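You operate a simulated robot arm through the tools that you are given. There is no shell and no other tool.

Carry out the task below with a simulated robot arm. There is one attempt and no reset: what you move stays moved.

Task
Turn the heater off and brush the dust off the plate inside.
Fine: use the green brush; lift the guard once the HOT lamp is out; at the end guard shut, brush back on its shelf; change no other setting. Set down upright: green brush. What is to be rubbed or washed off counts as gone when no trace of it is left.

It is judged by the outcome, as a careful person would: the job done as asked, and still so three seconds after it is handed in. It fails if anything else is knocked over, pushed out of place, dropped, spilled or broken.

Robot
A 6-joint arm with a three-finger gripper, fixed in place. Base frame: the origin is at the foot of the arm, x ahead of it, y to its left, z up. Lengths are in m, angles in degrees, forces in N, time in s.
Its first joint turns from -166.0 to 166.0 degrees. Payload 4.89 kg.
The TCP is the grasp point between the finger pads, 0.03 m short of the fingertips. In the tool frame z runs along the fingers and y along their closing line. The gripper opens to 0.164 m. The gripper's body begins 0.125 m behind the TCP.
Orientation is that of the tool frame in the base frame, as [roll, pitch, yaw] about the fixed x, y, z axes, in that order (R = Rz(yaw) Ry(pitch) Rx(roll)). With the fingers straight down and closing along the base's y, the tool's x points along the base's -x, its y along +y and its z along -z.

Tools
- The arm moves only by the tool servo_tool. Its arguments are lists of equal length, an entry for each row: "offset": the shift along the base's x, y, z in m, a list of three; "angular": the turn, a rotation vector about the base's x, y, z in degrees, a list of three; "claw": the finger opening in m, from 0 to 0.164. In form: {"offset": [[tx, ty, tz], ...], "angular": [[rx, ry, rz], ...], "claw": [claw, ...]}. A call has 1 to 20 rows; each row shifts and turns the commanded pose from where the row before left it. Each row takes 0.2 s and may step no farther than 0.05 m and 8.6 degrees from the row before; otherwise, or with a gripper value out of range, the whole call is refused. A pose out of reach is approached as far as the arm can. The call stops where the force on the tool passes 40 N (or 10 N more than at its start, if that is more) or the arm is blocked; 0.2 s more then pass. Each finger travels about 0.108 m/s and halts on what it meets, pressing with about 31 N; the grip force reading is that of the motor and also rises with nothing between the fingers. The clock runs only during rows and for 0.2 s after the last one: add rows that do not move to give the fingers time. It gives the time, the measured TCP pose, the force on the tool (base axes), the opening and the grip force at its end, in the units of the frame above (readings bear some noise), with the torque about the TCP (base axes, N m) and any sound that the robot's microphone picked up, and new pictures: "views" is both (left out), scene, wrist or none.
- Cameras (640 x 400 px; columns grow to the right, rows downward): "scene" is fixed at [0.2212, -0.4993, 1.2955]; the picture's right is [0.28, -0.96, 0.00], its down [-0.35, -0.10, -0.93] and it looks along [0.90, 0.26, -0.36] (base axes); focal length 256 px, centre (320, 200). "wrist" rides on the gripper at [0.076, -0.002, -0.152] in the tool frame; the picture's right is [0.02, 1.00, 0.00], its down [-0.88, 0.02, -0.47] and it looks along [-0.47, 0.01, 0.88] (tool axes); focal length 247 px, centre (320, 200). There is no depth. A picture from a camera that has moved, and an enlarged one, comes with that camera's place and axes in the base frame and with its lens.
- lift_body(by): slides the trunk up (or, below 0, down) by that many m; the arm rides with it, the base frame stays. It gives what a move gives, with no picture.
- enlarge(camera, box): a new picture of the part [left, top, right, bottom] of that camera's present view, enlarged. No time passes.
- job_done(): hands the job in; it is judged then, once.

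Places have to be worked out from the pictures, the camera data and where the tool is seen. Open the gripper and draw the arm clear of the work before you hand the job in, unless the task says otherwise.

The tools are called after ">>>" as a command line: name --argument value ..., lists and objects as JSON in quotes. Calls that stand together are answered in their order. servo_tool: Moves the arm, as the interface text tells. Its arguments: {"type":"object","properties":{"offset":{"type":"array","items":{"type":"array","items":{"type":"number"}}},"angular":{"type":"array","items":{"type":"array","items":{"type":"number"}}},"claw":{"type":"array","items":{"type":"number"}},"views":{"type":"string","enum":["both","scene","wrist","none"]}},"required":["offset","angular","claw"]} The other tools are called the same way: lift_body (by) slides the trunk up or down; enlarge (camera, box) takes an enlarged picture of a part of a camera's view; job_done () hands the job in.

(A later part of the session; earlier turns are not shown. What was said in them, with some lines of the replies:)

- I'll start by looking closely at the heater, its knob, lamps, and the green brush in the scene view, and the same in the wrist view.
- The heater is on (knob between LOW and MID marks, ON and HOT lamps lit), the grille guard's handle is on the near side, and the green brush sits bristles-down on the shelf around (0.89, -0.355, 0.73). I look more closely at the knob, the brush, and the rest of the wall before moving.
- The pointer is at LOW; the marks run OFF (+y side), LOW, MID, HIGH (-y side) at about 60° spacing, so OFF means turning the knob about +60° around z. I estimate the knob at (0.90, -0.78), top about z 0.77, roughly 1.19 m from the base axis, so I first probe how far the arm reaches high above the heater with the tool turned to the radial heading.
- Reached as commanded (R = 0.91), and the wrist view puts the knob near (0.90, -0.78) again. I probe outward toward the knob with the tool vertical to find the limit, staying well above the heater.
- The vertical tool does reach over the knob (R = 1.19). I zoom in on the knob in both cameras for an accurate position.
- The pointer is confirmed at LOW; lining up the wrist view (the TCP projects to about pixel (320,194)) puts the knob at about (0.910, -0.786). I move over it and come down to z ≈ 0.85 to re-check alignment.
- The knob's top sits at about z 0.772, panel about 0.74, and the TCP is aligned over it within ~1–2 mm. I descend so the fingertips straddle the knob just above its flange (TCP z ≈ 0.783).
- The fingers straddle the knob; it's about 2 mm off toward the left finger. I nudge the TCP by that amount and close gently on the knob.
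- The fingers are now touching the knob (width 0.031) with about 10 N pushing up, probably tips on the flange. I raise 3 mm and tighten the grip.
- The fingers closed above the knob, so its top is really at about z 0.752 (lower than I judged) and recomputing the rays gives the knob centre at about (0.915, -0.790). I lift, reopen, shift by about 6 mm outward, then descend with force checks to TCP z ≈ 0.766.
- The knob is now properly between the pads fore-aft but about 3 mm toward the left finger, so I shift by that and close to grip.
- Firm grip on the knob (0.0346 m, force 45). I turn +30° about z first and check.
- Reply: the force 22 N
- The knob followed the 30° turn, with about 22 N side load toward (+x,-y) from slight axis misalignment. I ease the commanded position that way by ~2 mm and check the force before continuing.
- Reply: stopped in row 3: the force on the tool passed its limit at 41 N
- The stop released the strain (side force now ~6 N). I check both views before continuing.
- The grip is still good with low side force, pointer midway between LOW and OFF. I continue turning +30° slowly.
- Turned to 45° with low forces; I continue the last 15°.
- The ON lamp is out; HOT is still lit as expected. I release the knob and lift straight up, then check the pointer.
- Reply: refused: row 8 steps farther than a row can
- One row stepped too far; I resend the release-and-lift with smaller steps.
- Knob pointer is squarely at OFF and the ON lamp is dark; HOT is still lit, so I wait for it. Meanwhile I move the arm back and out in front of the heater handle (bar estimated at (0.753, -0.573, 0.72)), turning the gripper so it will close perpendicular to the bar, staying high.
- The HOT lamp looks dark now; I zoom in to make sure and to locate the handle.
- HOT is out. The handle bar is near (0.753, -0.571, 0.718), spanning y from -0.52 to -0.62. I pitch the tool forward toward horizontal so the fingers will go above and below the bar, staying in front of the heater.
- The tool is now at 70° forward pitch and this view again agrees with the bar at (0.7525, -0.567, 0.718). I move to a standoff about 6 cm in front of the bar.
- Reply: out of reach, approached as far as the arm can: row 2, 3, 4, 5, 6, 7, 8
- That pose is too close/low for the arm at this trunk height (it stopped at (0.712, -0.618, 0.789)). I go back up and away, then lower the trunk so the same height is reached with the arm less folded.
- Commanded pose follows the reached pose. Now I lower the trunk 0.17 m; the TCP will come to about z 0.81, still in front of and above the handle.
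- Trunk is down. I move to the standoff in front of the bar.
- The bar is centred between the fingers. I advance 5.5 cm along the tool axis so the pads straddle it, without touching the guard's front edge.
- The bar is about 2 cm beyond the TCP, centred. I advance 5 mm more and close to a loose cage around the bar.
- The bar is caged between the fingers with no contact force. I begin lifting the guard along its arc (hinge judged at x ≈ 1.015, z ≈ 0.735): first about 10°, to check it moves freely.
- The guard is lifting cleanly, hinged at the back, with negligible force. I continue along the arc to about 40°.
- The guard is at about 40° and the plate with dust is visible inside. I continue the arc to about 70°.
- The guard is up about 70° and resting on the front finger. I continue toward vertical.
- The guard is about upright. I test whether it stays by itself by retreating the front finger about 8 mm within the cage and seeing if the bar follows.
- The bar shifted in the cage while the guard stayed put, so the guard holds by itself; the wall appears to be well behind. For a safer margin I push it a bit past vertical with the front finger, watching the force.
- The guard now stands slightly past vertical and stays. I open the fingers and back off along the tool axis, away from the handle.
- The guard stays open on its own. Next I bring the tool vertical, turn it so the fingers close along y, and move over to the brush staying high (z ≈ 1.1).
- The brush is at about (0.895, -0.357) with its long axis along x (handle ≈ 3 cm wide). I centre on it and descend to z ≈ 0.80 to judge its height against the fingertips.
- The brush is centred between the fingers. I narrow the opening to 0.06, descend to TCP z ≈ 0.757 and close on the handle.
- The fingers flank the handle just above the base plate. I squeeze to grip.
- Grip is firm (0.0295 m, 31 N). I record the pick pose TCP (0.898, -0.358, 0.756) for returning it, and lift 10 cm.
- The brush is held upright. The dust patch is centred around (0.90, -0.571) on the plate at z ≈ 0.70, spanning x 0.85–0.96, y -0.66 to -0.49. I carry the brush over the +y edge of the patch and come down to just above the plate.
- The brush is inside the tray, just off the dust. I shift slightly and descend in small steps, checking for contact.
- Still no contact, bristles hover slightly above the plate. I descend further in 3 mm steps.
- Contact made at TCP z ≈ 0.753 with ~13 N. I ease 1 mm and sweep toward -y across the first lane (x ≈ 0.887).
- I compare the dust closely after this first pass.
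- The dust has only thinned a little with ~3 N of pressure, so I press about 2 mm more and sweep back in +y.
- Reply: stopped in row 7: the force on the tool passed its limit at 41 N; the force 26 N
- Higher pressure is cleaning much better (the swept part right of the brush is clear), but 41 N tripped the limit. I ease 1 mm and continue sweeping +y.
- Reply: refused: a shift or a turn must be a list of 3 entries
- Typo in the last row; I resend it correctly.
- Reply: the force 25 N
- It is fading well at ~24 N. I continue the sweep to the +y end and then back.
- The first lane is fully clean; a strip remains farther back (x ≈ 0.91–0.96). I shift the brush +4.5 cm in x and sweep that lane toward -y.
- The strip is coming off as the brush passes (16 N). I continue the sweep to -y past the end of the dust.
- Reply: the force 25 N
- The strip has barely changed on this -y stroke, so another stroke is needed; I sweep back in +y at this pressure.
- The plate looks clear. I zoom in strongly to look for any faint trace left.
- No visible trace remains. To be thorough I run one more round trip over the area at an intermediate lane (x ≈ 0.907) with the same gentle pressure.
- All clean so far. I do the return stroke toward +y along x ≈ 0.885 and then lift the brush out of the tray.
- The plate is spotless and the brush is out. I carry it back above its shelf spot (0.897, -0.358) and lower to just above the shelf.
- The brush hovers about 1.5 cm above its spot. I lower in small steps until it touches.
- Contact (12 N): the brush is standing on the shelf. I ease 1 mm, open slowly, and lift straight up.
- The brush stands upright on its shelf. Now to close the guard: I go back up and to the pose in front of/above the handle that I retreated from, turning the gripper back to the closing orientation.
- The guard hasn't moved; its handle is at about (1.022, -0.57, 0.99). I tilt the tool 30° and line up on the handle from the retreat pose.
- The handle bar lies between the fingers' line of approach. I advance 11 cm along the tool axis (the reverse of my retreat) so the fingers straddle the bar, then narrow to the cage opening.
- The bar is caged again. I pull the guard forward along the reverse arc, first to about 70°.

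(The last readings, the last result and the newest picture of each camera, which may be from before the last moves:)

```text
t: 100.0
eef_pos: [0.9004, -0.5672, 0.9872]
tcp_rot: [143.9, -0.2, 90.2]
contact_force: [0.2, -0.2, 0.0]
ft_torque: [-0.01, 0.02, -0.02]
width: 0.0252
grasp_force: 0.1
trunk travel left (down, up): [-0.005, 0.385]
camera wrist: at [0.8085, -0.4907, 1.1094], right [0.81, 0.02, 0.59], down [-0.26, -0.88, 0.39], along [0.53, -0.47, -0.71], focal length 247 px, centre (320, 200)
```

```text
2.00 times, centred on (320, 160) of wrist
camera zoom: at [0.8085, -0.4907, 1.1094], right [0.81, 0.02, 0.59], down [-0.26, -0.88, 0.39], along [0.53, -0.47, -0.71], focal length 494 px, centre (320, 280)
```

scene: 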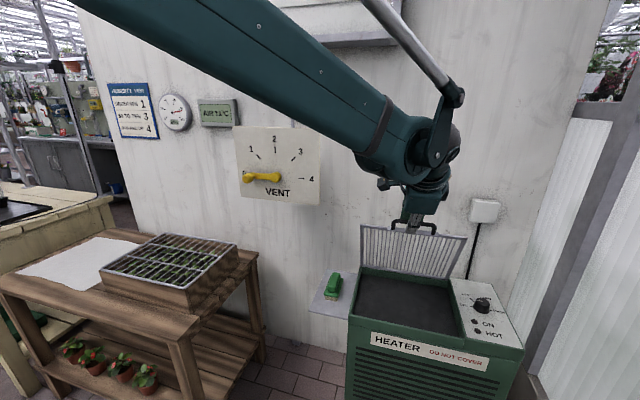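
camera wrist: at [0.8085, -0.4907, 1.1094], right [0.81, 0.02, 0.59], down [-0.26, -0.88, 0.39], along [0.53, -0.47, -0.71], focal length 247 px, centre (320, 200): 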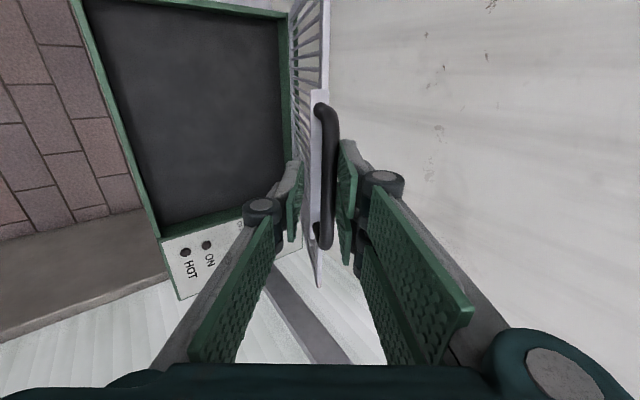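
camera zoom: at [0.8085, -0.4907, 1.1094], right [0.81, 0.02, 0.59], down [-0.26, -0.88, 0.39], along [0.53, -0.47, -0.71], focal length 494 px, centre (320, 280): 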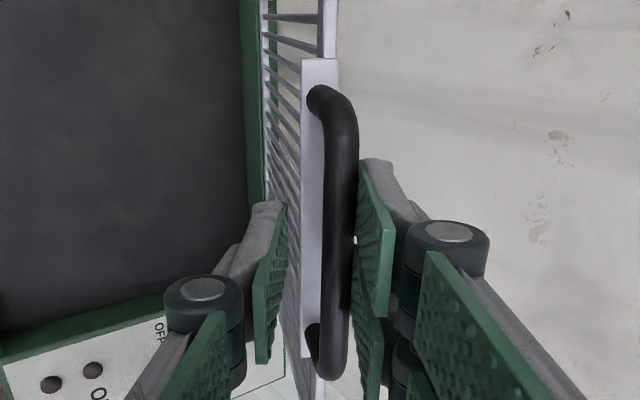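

The guard follows, pulled by the wall-side finger. I continue the arc down to about 40°.

>>> servo_tool --offset '[[-0.0102, 0, -0.0057], [-0.0102, 0, -0.0057], [-0.0102, 0, -0.0057], [-0.0103, 0, -0.0056], [-0.0091, 0, -0.0073], [-0.0091, 0, -0.0073], [-0.0091, 0, -0.0074], [-0.0092, 0, -0.0074], [-0.0077, 0, -0.0088], [-0.0077, 0, -0.0088], [-0.0077, 0, -0.0088], [-0.0078, 0, -0.0089], [0, 0, 0]]' --angular '[[0, -0.75, 0], [0, -0.75, 0], [0, -0.75, 0], [0, -0.75, 0], [0, -1, 0], [0, -1, 0], [0, -1, 0], [0, -1, 0], [0, -1, 0], [0, -1, 0], [0, -1, 0], [0, -1, 0], [0, 0, 0]]' --claw '[0.025, 0.025, 0.025, 0.025, 0.025, 0.025, 0.025, 0.025, 0.025, 0.025, 0.025, 0.025, 0.025]' --views "both"

>>> enlarge --camera "wrist" --box '[220, 60, 420, 260]'

```text
t: 102.8
eef_pos: [0.7919, -0.5678, 0.8997]
tcp_rot: [132.9, -0.1, 90.1]
contact_force: [0.0, 0.8, 0.3]
ft_torque: [0.0, 0.01, -0.01]
width: 0.0251
grasp_force: 0.1
trunk travel left (down, up): [-0.005, 0.385]
camera wrist: at [0.6778, -0.4907, 1.0022], right [0.68, 0.02, 0.73], down [-0.33, -0.88, 0.33], along [0.65, -0.47, -0.59], focal length 247 px, centre (320, 200)
```

scene: 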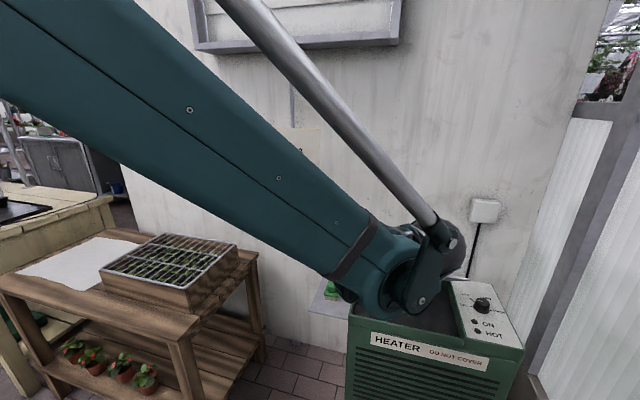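
wrist: 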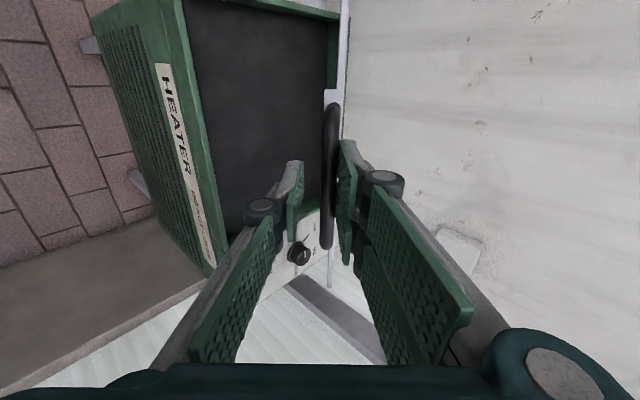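

```text
2.00 times, centred on (320, 160) of wrist
camera zoom: at [0.6778, -0.4907, 1.0022], right [0.68, 0.02, 0.73], down [-0.33, -0.88, 0.33], along [0.65, -0.47, -0.59], focal length 494 px, centre (320, 280)
```

zoom: 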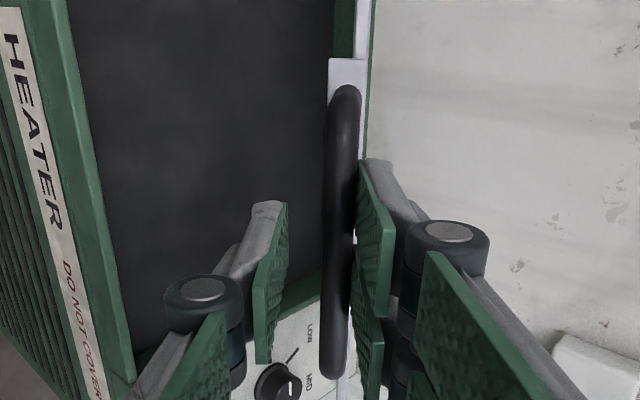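

Good. I continue lowering from 40° to about 10°.

>>> servo_tool --offset '[[-0.0061, 0, -0.0101], [-0.0061, 0, -0.0101], [-0.0062, 0, -0.01], [-0.0062, 0, -0.01], [-0.0044, 0, -0.011], [-0.0044, 0, -0.011], [-0.0044, 0, -0.011], [-0.0043, 0, -0.0111], [-0.0024, 0, -0.0116], [-0.0024, 0, -0.0116], [-0.0024, 0, -0.0116], [-0.0025, 0, -0.0116], [0, 0, 0]]' --angular '[[0, -1.25, 0], [0, -1.25, 0], [0, -1.25, 0], [0, -1.25, 0], [0, -1.5, 0], [0, -1.5, 0], [0, -1.5, 0], [0, -1.5, 0], [0, -1.5, 0], [0, -1.5, 0], [0, -1.5, 0], [0, -1.5, 0], [0, 0, 0]]' --claw '[0.025, 0.025, 0.025, 0.025, 0.025, 0.025, 0.025, 0.025, 0.025, 0.025, 0.025, 0.025, 0.025]' --views "both"

>>> enlarge --camera "wrist" --box '[220, 60, 420, 260]'

>>> enlarge --camera "scene" --box '[310, 240, 500, 390]'

```text
t: 105.6
eef_pos: [0.7383, -0.5673, 0.7678]
tcp_rot: [116.0, -0.1, 90.2]
contact_force: [0.3, 0.0, -0.4]
ft_torque: [-0.01, 0.01, -0.02]
width: 0.0248
grasp_force: 0.1
trunk travel left (down, up): [-0.005, 0.385]
camera wrist: at [0.6012, -0.4915, 0.8327], right [0.44, 0.02, 0.9], down [-0.41, -0.88, 0.22], along [0.8, -0.47, -0.38], focal length 247 px, centre (320, 200)
```

scene: 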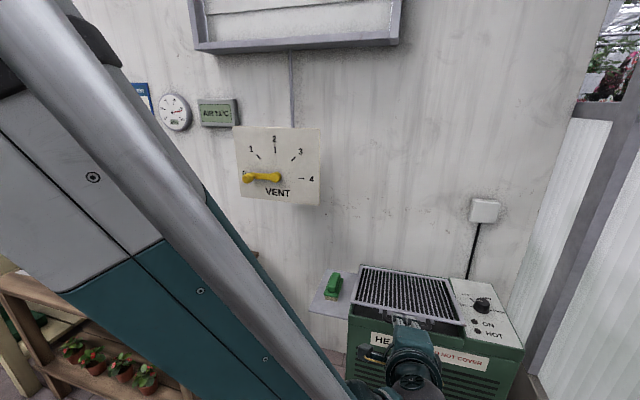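
wrist: 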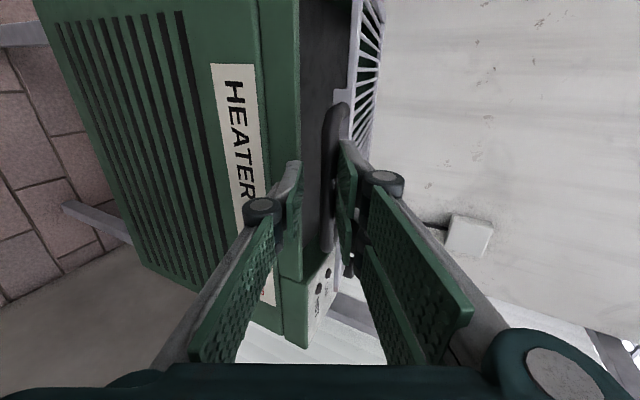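

```text
2.00 times, centred on (320, 160) of wrist
camera zoom: at [0.6012, -0.4915, 0.8327], right [0.44, 0.02, 0.9], down [-0.41, -0.88, 0.22], along [0.8, -0.47, -0.38], focal length 494 px, centre (320, 280)
```

zoom: 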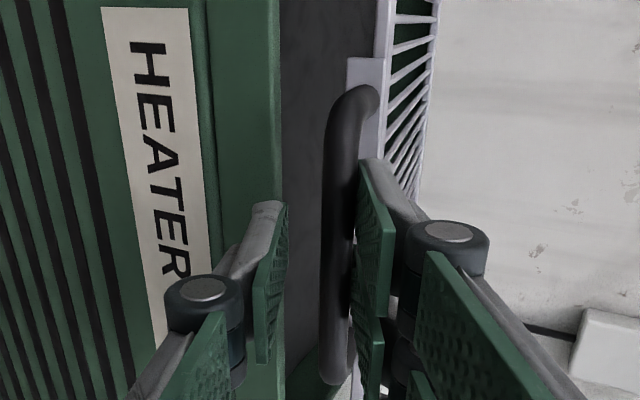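

```text
2.67 times, centred on (405, 315) of scene
camera zoom: at [0.2212, -0.4993, 1.2955], right [0.28, -0.96, 0.0], down [-0.35, -0.1, -0.93], along [0.9, 0.26, -0.36], focal length 683 px, centre (93, -107)
```

zoom: 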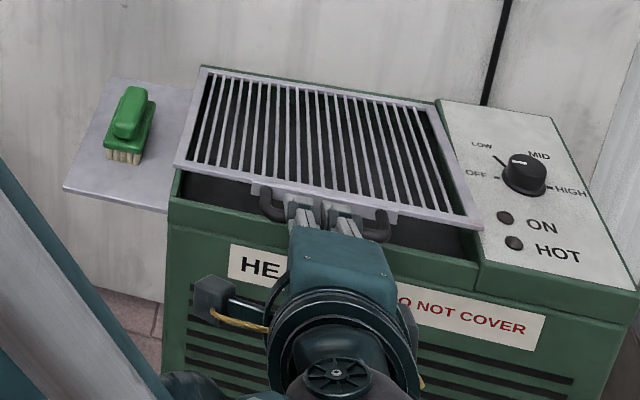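

Almost closed. I lower the last 10° and check for the guard seating.

>>> servo_tool --offset '[[-0.0004, 0, -0.0118], [-0.0004, 0, -0.0118], [-0.0004, 0, -0.0118], [-0.0004, 0, -0.0105], [0, 0, 0]]' --angular '[[0, -1.5, 0], [0, -1.5, 0], [0, -1.5, 0], [0, -1.5, 0], [0, 0, 0]]' --claw '[0.025, 0.025, 0.025, 0.025, 0.025]' --views "both"

>>> enlarge --camera "wrist" --box '[220, 60, 420, 260]'

>>> enlarge --camera "scene" --box '[330, 250, 490, 370]'

```text
t: 106.8
eef_pos: [0.7372, -0.5672, 0.7221]
tcp_rot: [109.9, -0.2, 90.2]
contact_force: [0.3, -0.3, 0.5]
ft_torque: [-0.02, 0.05, -0.05]
width: 0.0247
grasp_force: 0.1
trunk travel left (down, up): [-0.005, 0.385]
camera wrist: at [0.5931, -0.4907, 0.7724], right [0.34, 0.02, 0.94], down [-0.44, -0.88, 0.18], along [0.83, -0.47, -0.29], focal length 247 px, centre (320, 200)
```

scene: 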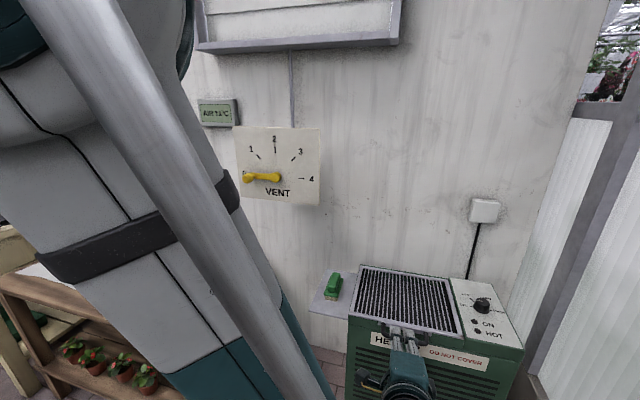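
wrist: 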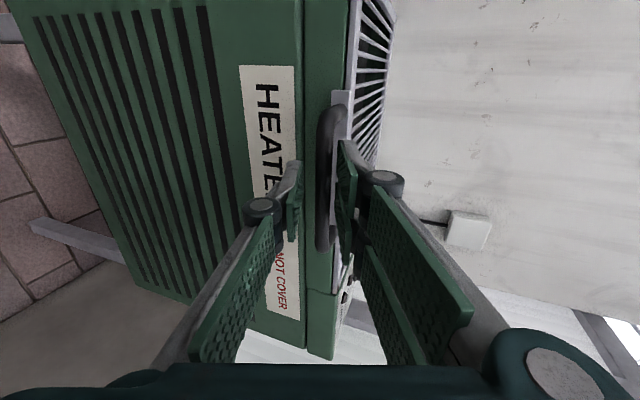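

```text
2.00 times, centred on (320, 160) of wrist
camera zoom: at [0.5931, -0.4907, 0.7724], right [0.34, 0.02, 0.94], down [-0.44, -0.88, 0.18], along [0.83, -0.47, -0.29], focal length 494 px, centre (320, 280)
```

zoom: 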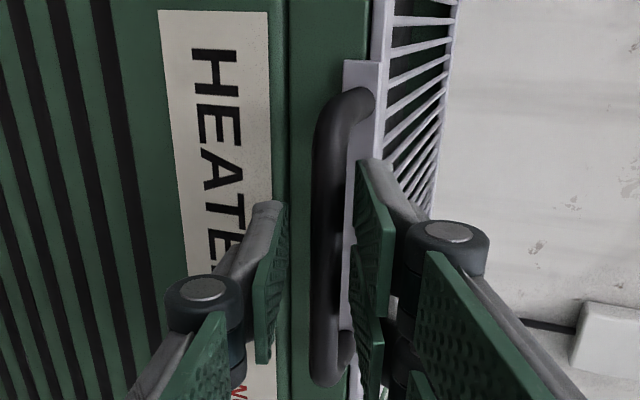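

```text
3.33 times, centred on (410, 310) of scene
camera zoom: at [0.2212, -0.4993, 1.2955], right [0.28, -0.96, 0.0], down [-0.35, -0.1, -0.93], along [0.9, 0.26, -0.36], focal length 854 px, centre (20, -167)
```

zoom: 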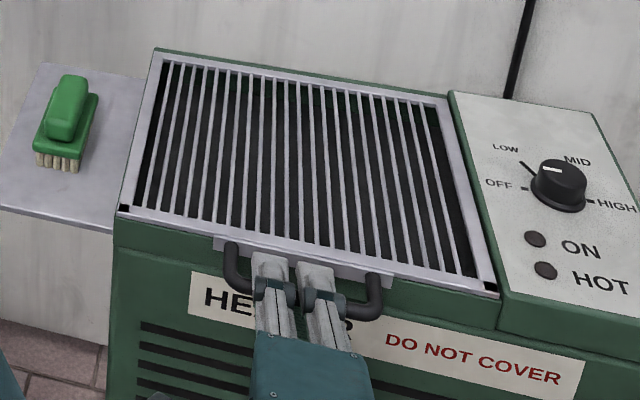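

The guard looks nearly or fully closed. I press the handle down in small steps until I feel it seat.

>>> servo_tool --offset '[[0, 0, -0.002], [0, 0, -0.002], [0, 0, -0.002], [0, 0, -0.002], [0, 0, 0]]' --angular '[[0, 0, 0], [0, 0, 0], [0, 0, 0], [0, 0, 0], [0, 0, 0]]' --claw '[0.025, 0.025, 0.025, 0.025, 0.025]' --views "none"

>>> enlarge --camera "scene" --box '[330, 250, 490, 370]'

```text
t: 108.0
eef_pos: [0.7371, -0.5679, 0.7142]
tcp_rot: [109.9, -0.1, 90.1]
contact_force: [-0.5, -2.4, 11.9]
ft_torque: [-0.24, -0.19, -0.02]
width: 0.0296
grasp_force: 6.2
trunk travel left (down, up): [-0.005, 0.385]
```

```text
3.33 times, centred on (410, 310) of scene
camera zoom: at [0.2212, -0.4993, 1.2955], right [0.28, -0.96, 0.0], down [-0.35, -0.1, -0.93], along [0.9, 0.26, -0.36], focal length 854 px, centre (20, -167)
```

zoom: 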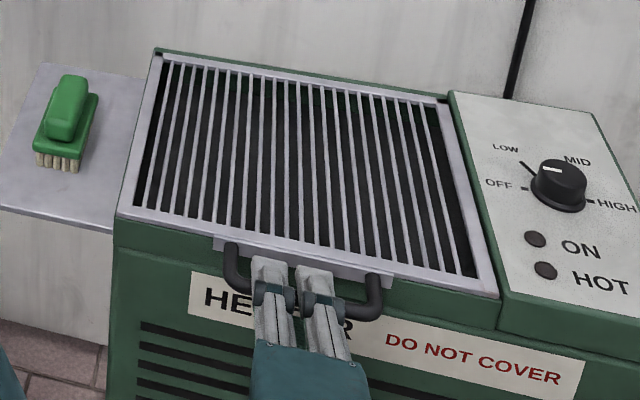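

The guard is seated (12 N reaction). I relax the pressure and compare the guard's front edge with its original closed look.

>>> servo_tool --offset '[[0, 0, 0.003], [0, 0, 0.003], [0, 0, 0.002], [0, 0, 0]]' --angular '[[0, 0, 0], [0, 0, 0], [0, 0, 0], [0, 0, 0]]' --claw '[0.03, 0.035, 0.035, 0.035]' --views "none"

>>> enlarge --camera "scene" --box '[340, 250, 470, 350]'

>>> enlarge --camera "scene" --box '[340, 290, 400, 340]'

>>> enlarge --camera "scene" --box '[420, 300, 480, 350]'

```text
t: 109.0
eef_pos: [0.7386, -0.5667, 0.7221]
tcp_rot: [109.9, -0.1, 90.3]
contact_force: [0.0, 0.3, 0.0]
ft_torque: [0.0, 0.0, -0.01]
width: 0.0349
grasp_force: 0.0
trunk travel left (down, up): [-0.005, 0.385]
```

```text
4.00 times, centred on (405, 300) of scene
camera zoom: at [0.2212, -0.4993, 1.2955], right [0.28, -0.96, 0.0], down [-0.35, -0.1, -0.93], along [0.9, 0.26, -0.36], focal length 1025 px, centre (-20, -200)
```

zoom: 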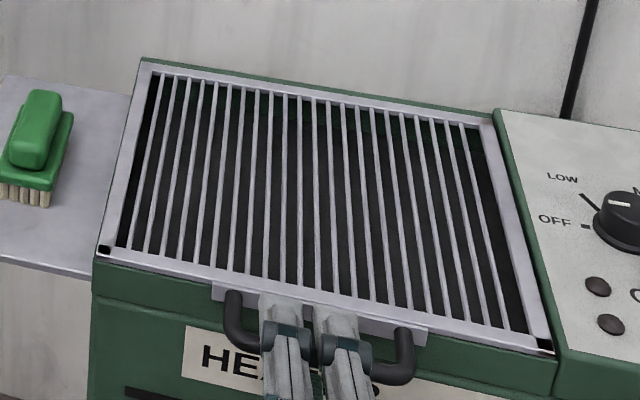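

```text
8.00 times, centred on (370, 315) of scene
camera zoom: at [0.2212, -0.4993, 1.2955], right [0.28, -0.96, 0.0], down [-0.35, -0.1, -0.93], along [0.9, 0.26, -0.36], focal length 2050 px, centre (-80, -720)
```

zoom: 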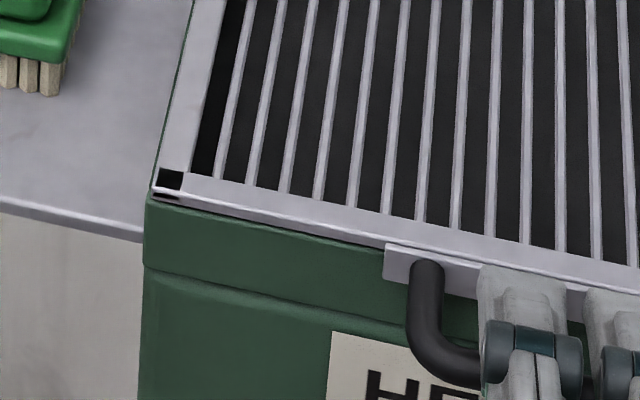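

```text
8.00 times, centred on (450, 325) of scene
camera zoom: at [0.2212, -0.4993, 1.2955], right [0.28, -0.96, 0.0], down [-0.35, -0.1, -0.93], along [0.9, 0.26, -0.36], focal length 2050 px, centre (-720, -800)
```

zoom: 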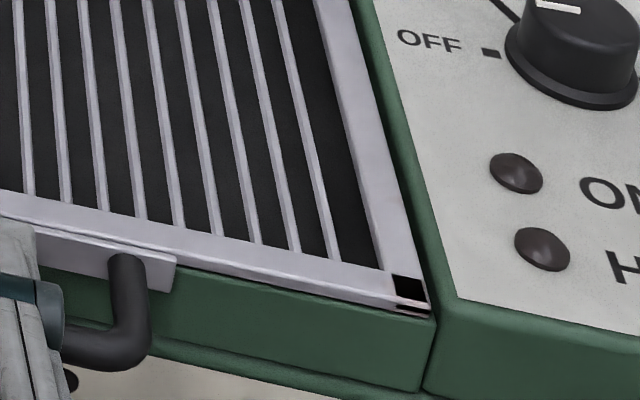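

The guard sits exactly as at the start (same corner gaps and edge line). I open the fingers and back straight off the handle, then raise the arm clear.

>>> servo_tool --offset '[[0, 0, 0], [0, 0, 0], [-0.0188, 0, 0.0068], [-0.0188, 0, 0.0068], [-0.0188, 0, 0.0068], [0, 0, 0.03], [-0.01, 0, 0.04], [-0.01, 0, 0.04], [-0.01, 0, 0.04], [-0.01, 0, 0.04], [0, 0, 0]]' --angular '[[0, 0, 0], [0, 0, 0], [0, 0, 0], [0, 0, 0], [0, 0, 0], [0, 0, 0], [0, 0, 0], [0, 0, 0], [0, 0, 0], [0, 0, 0], [0, 0, 0]]' --claw '[0.045, 0.045, 0.045, 0.045, 0.045, 0.05, 0.06, 0.07, 0.08, 0.08, 0.08]' --views "both"

>>> enlarge --camera "scene" --box '[300, 240, 540, 390]'

```text
t: 111.4
eef_pos: [0.6432, -0.567, 0.9313]
tcp_rot: [110.0, -0.1, 90.2]
contact_force: [0.3, -0.3, -0.3]
ft_torque: [-0.01, -0.03, 0.02]
width: 0.08
grasp_force: 0.1
trunk travel left (down, up): [-0.005, 0.385]
camera wrist: at [0.4986, -0.4906, 0.9833], right [0.34, 0.02, 0.94], down [-0.44, -0.88, 0.18], along [0.83, -0.47, -0.29], focal length 247 px, centre (320, 200)
```

scene: 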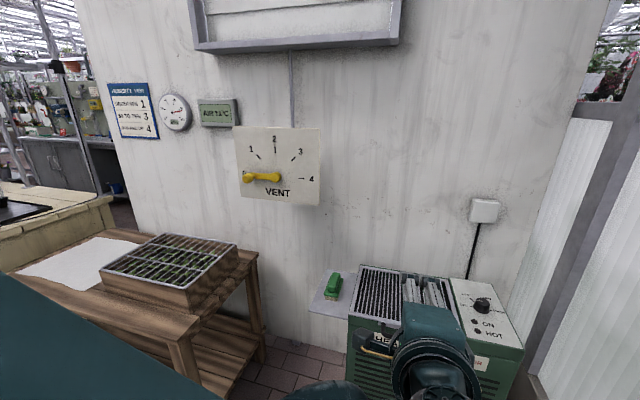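
wrist: 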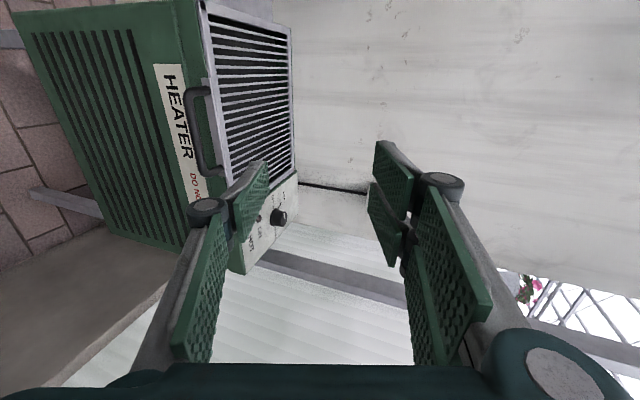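

```text
2.67 times, centred on (420, 315) of scene
camera zoom: at [0.2212, -0.4993, 1.2955], right [0.28, -0.96, 0.0], down [-0.35, -0.1, -0.93], along [0.9, 0.26, -0.36], focal length 683 px, centre (53, -107)
```

zoom: 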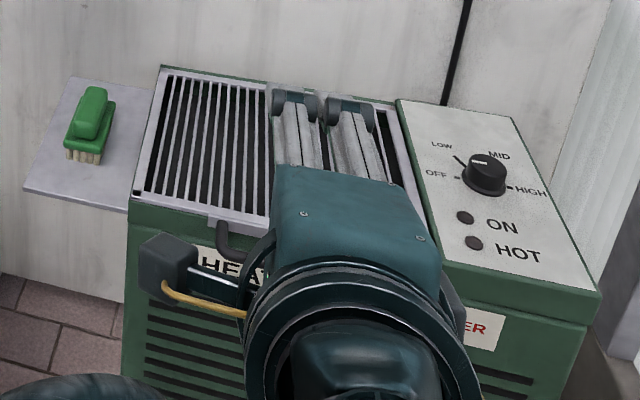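

The handle is released and everything looks in order. I bring the tool back to vertical, up and away from the heater for a clear final check.

>>> servo_tool --offset '[[-0.005, 0.01, 0.02], [-0.005, 0.02, 0.02], [-0.005, 0.03, 0.02], [-0.005, 0.03, 0.02], [-0.005, 0.03, 0.02], [-0.005, 0.03, 0.02], [-0.005, 0.03, 0.02], [-0.005, 0.03, 0.02], [-0.005, 0.03, 0.02], [-0.005, 0.03, 0.02], [0, 0.03, 0.01], [0, 0, 0]]' --angular '[[0, 7, 0], [0, 7, 0], [0, 7, 0], [0, 7, 0], [0, 7, 0], [0, 7, 0], [0, 7, 0], [0, 7, 0], [0, 7, 0], [0, 7, 0], [0, 0, 0], [0, 0, 0]]' --claw '[0.08, 0.08, 0.08, 0.08, 0.08, 0.08, 0.08, 0.08, 0.08, 0.08, 0.08, 0.08]' --views "both"

>>> enlarge --camera "scene" --box '[300, 240, 540, 390]'

>>> enlarge --camera "scene" --box '[340, 255, 470, 345]'

```text
t: 114.0
eef_pos: [0.59, -0.2655, 1.1414]
tcp_rot: [179.9, -0.1, 90.0]
contact_force: [-1.2, -0.6, -0.9]
ft_torque: [0.14, 0.0, 0.02]
width: 0.0801
grasp_force: 0.1
trunk travel left (down, up): [-0.005, 0.385]
camera wrist: at [0.5892, -0.189, 1.294], right [1.0, 0.02, 0.0], down [0.02, -0.88, 0.47], along [0.01, -0.47, -0.88], focal length 247 px, centre (320, 200)
```

scene: 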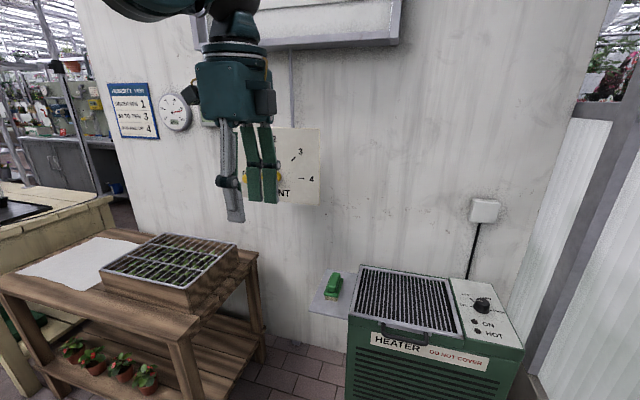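
wrist: 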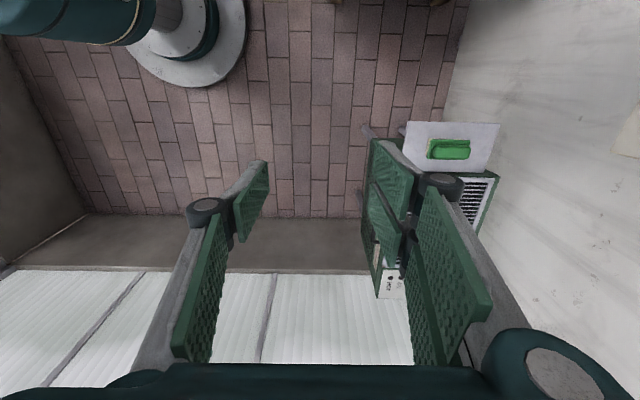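

```text
2.67 times, centred on (420, 315) of scene
camera zoom: at [0.2212, -0.4993, 1.2955], right [0.28, -0.96, 0.0], down [-0.35, -0.1, -0.93], along [0.9, 0.26, -0.36], focal length 683 px, centre (53, -107)
```

zoom: 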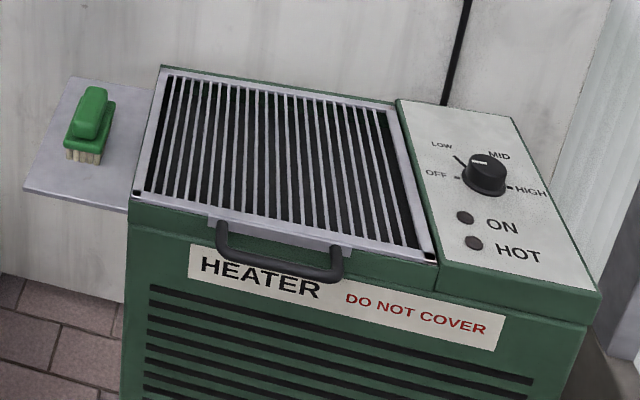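

```text
4.44 times, centred on (405, 300) of scene
camera zoom: at [0.2212, -0.4993, 1.2955], right [0.28, -0.96, 0.0], down [-0.35, -0.1, -0.93], along [0.9, 0.26, -0.36], focal length 1139 px, centre (-58, -244)
```

zoom: 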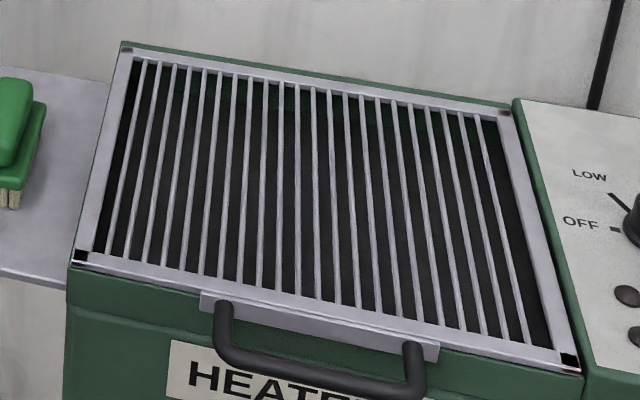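

Everything checks out: the knob is at OFF with both lamps dark, the plate is clean under the shut guard, and the green brush stands upright on its shelf. The vent lever hasn't moved, and the arm is clear with the gripper open, so I hand the job in.

>>> job_done

```text
The job is handed in.
```

The heater is off and the plate inside is brushed clean, and I've handed the job in.

- **Heater:** I turned the knob from LOW to OFF. The ON lamp went out straight away. I waited for the HOT lamp to go out before lifting the guard.
- **Plate:** I brushed it with the green brush until no dust showed in either camera, then went over it once more.
- **Guard:** It is shut and looks the same as it did at the start.
- **Brush:** It is back on its shelf, standing upright with the bristles down, within a few millimetres of where it was.
- **Everything else:** The vent lever is still at 0. No other setting was changed and nothing was knocked over.

The arm is clear of the work with the gripper open. The robot's trunk is still 0.17 m lower than at the start, because I needed that to reach the guard handle.
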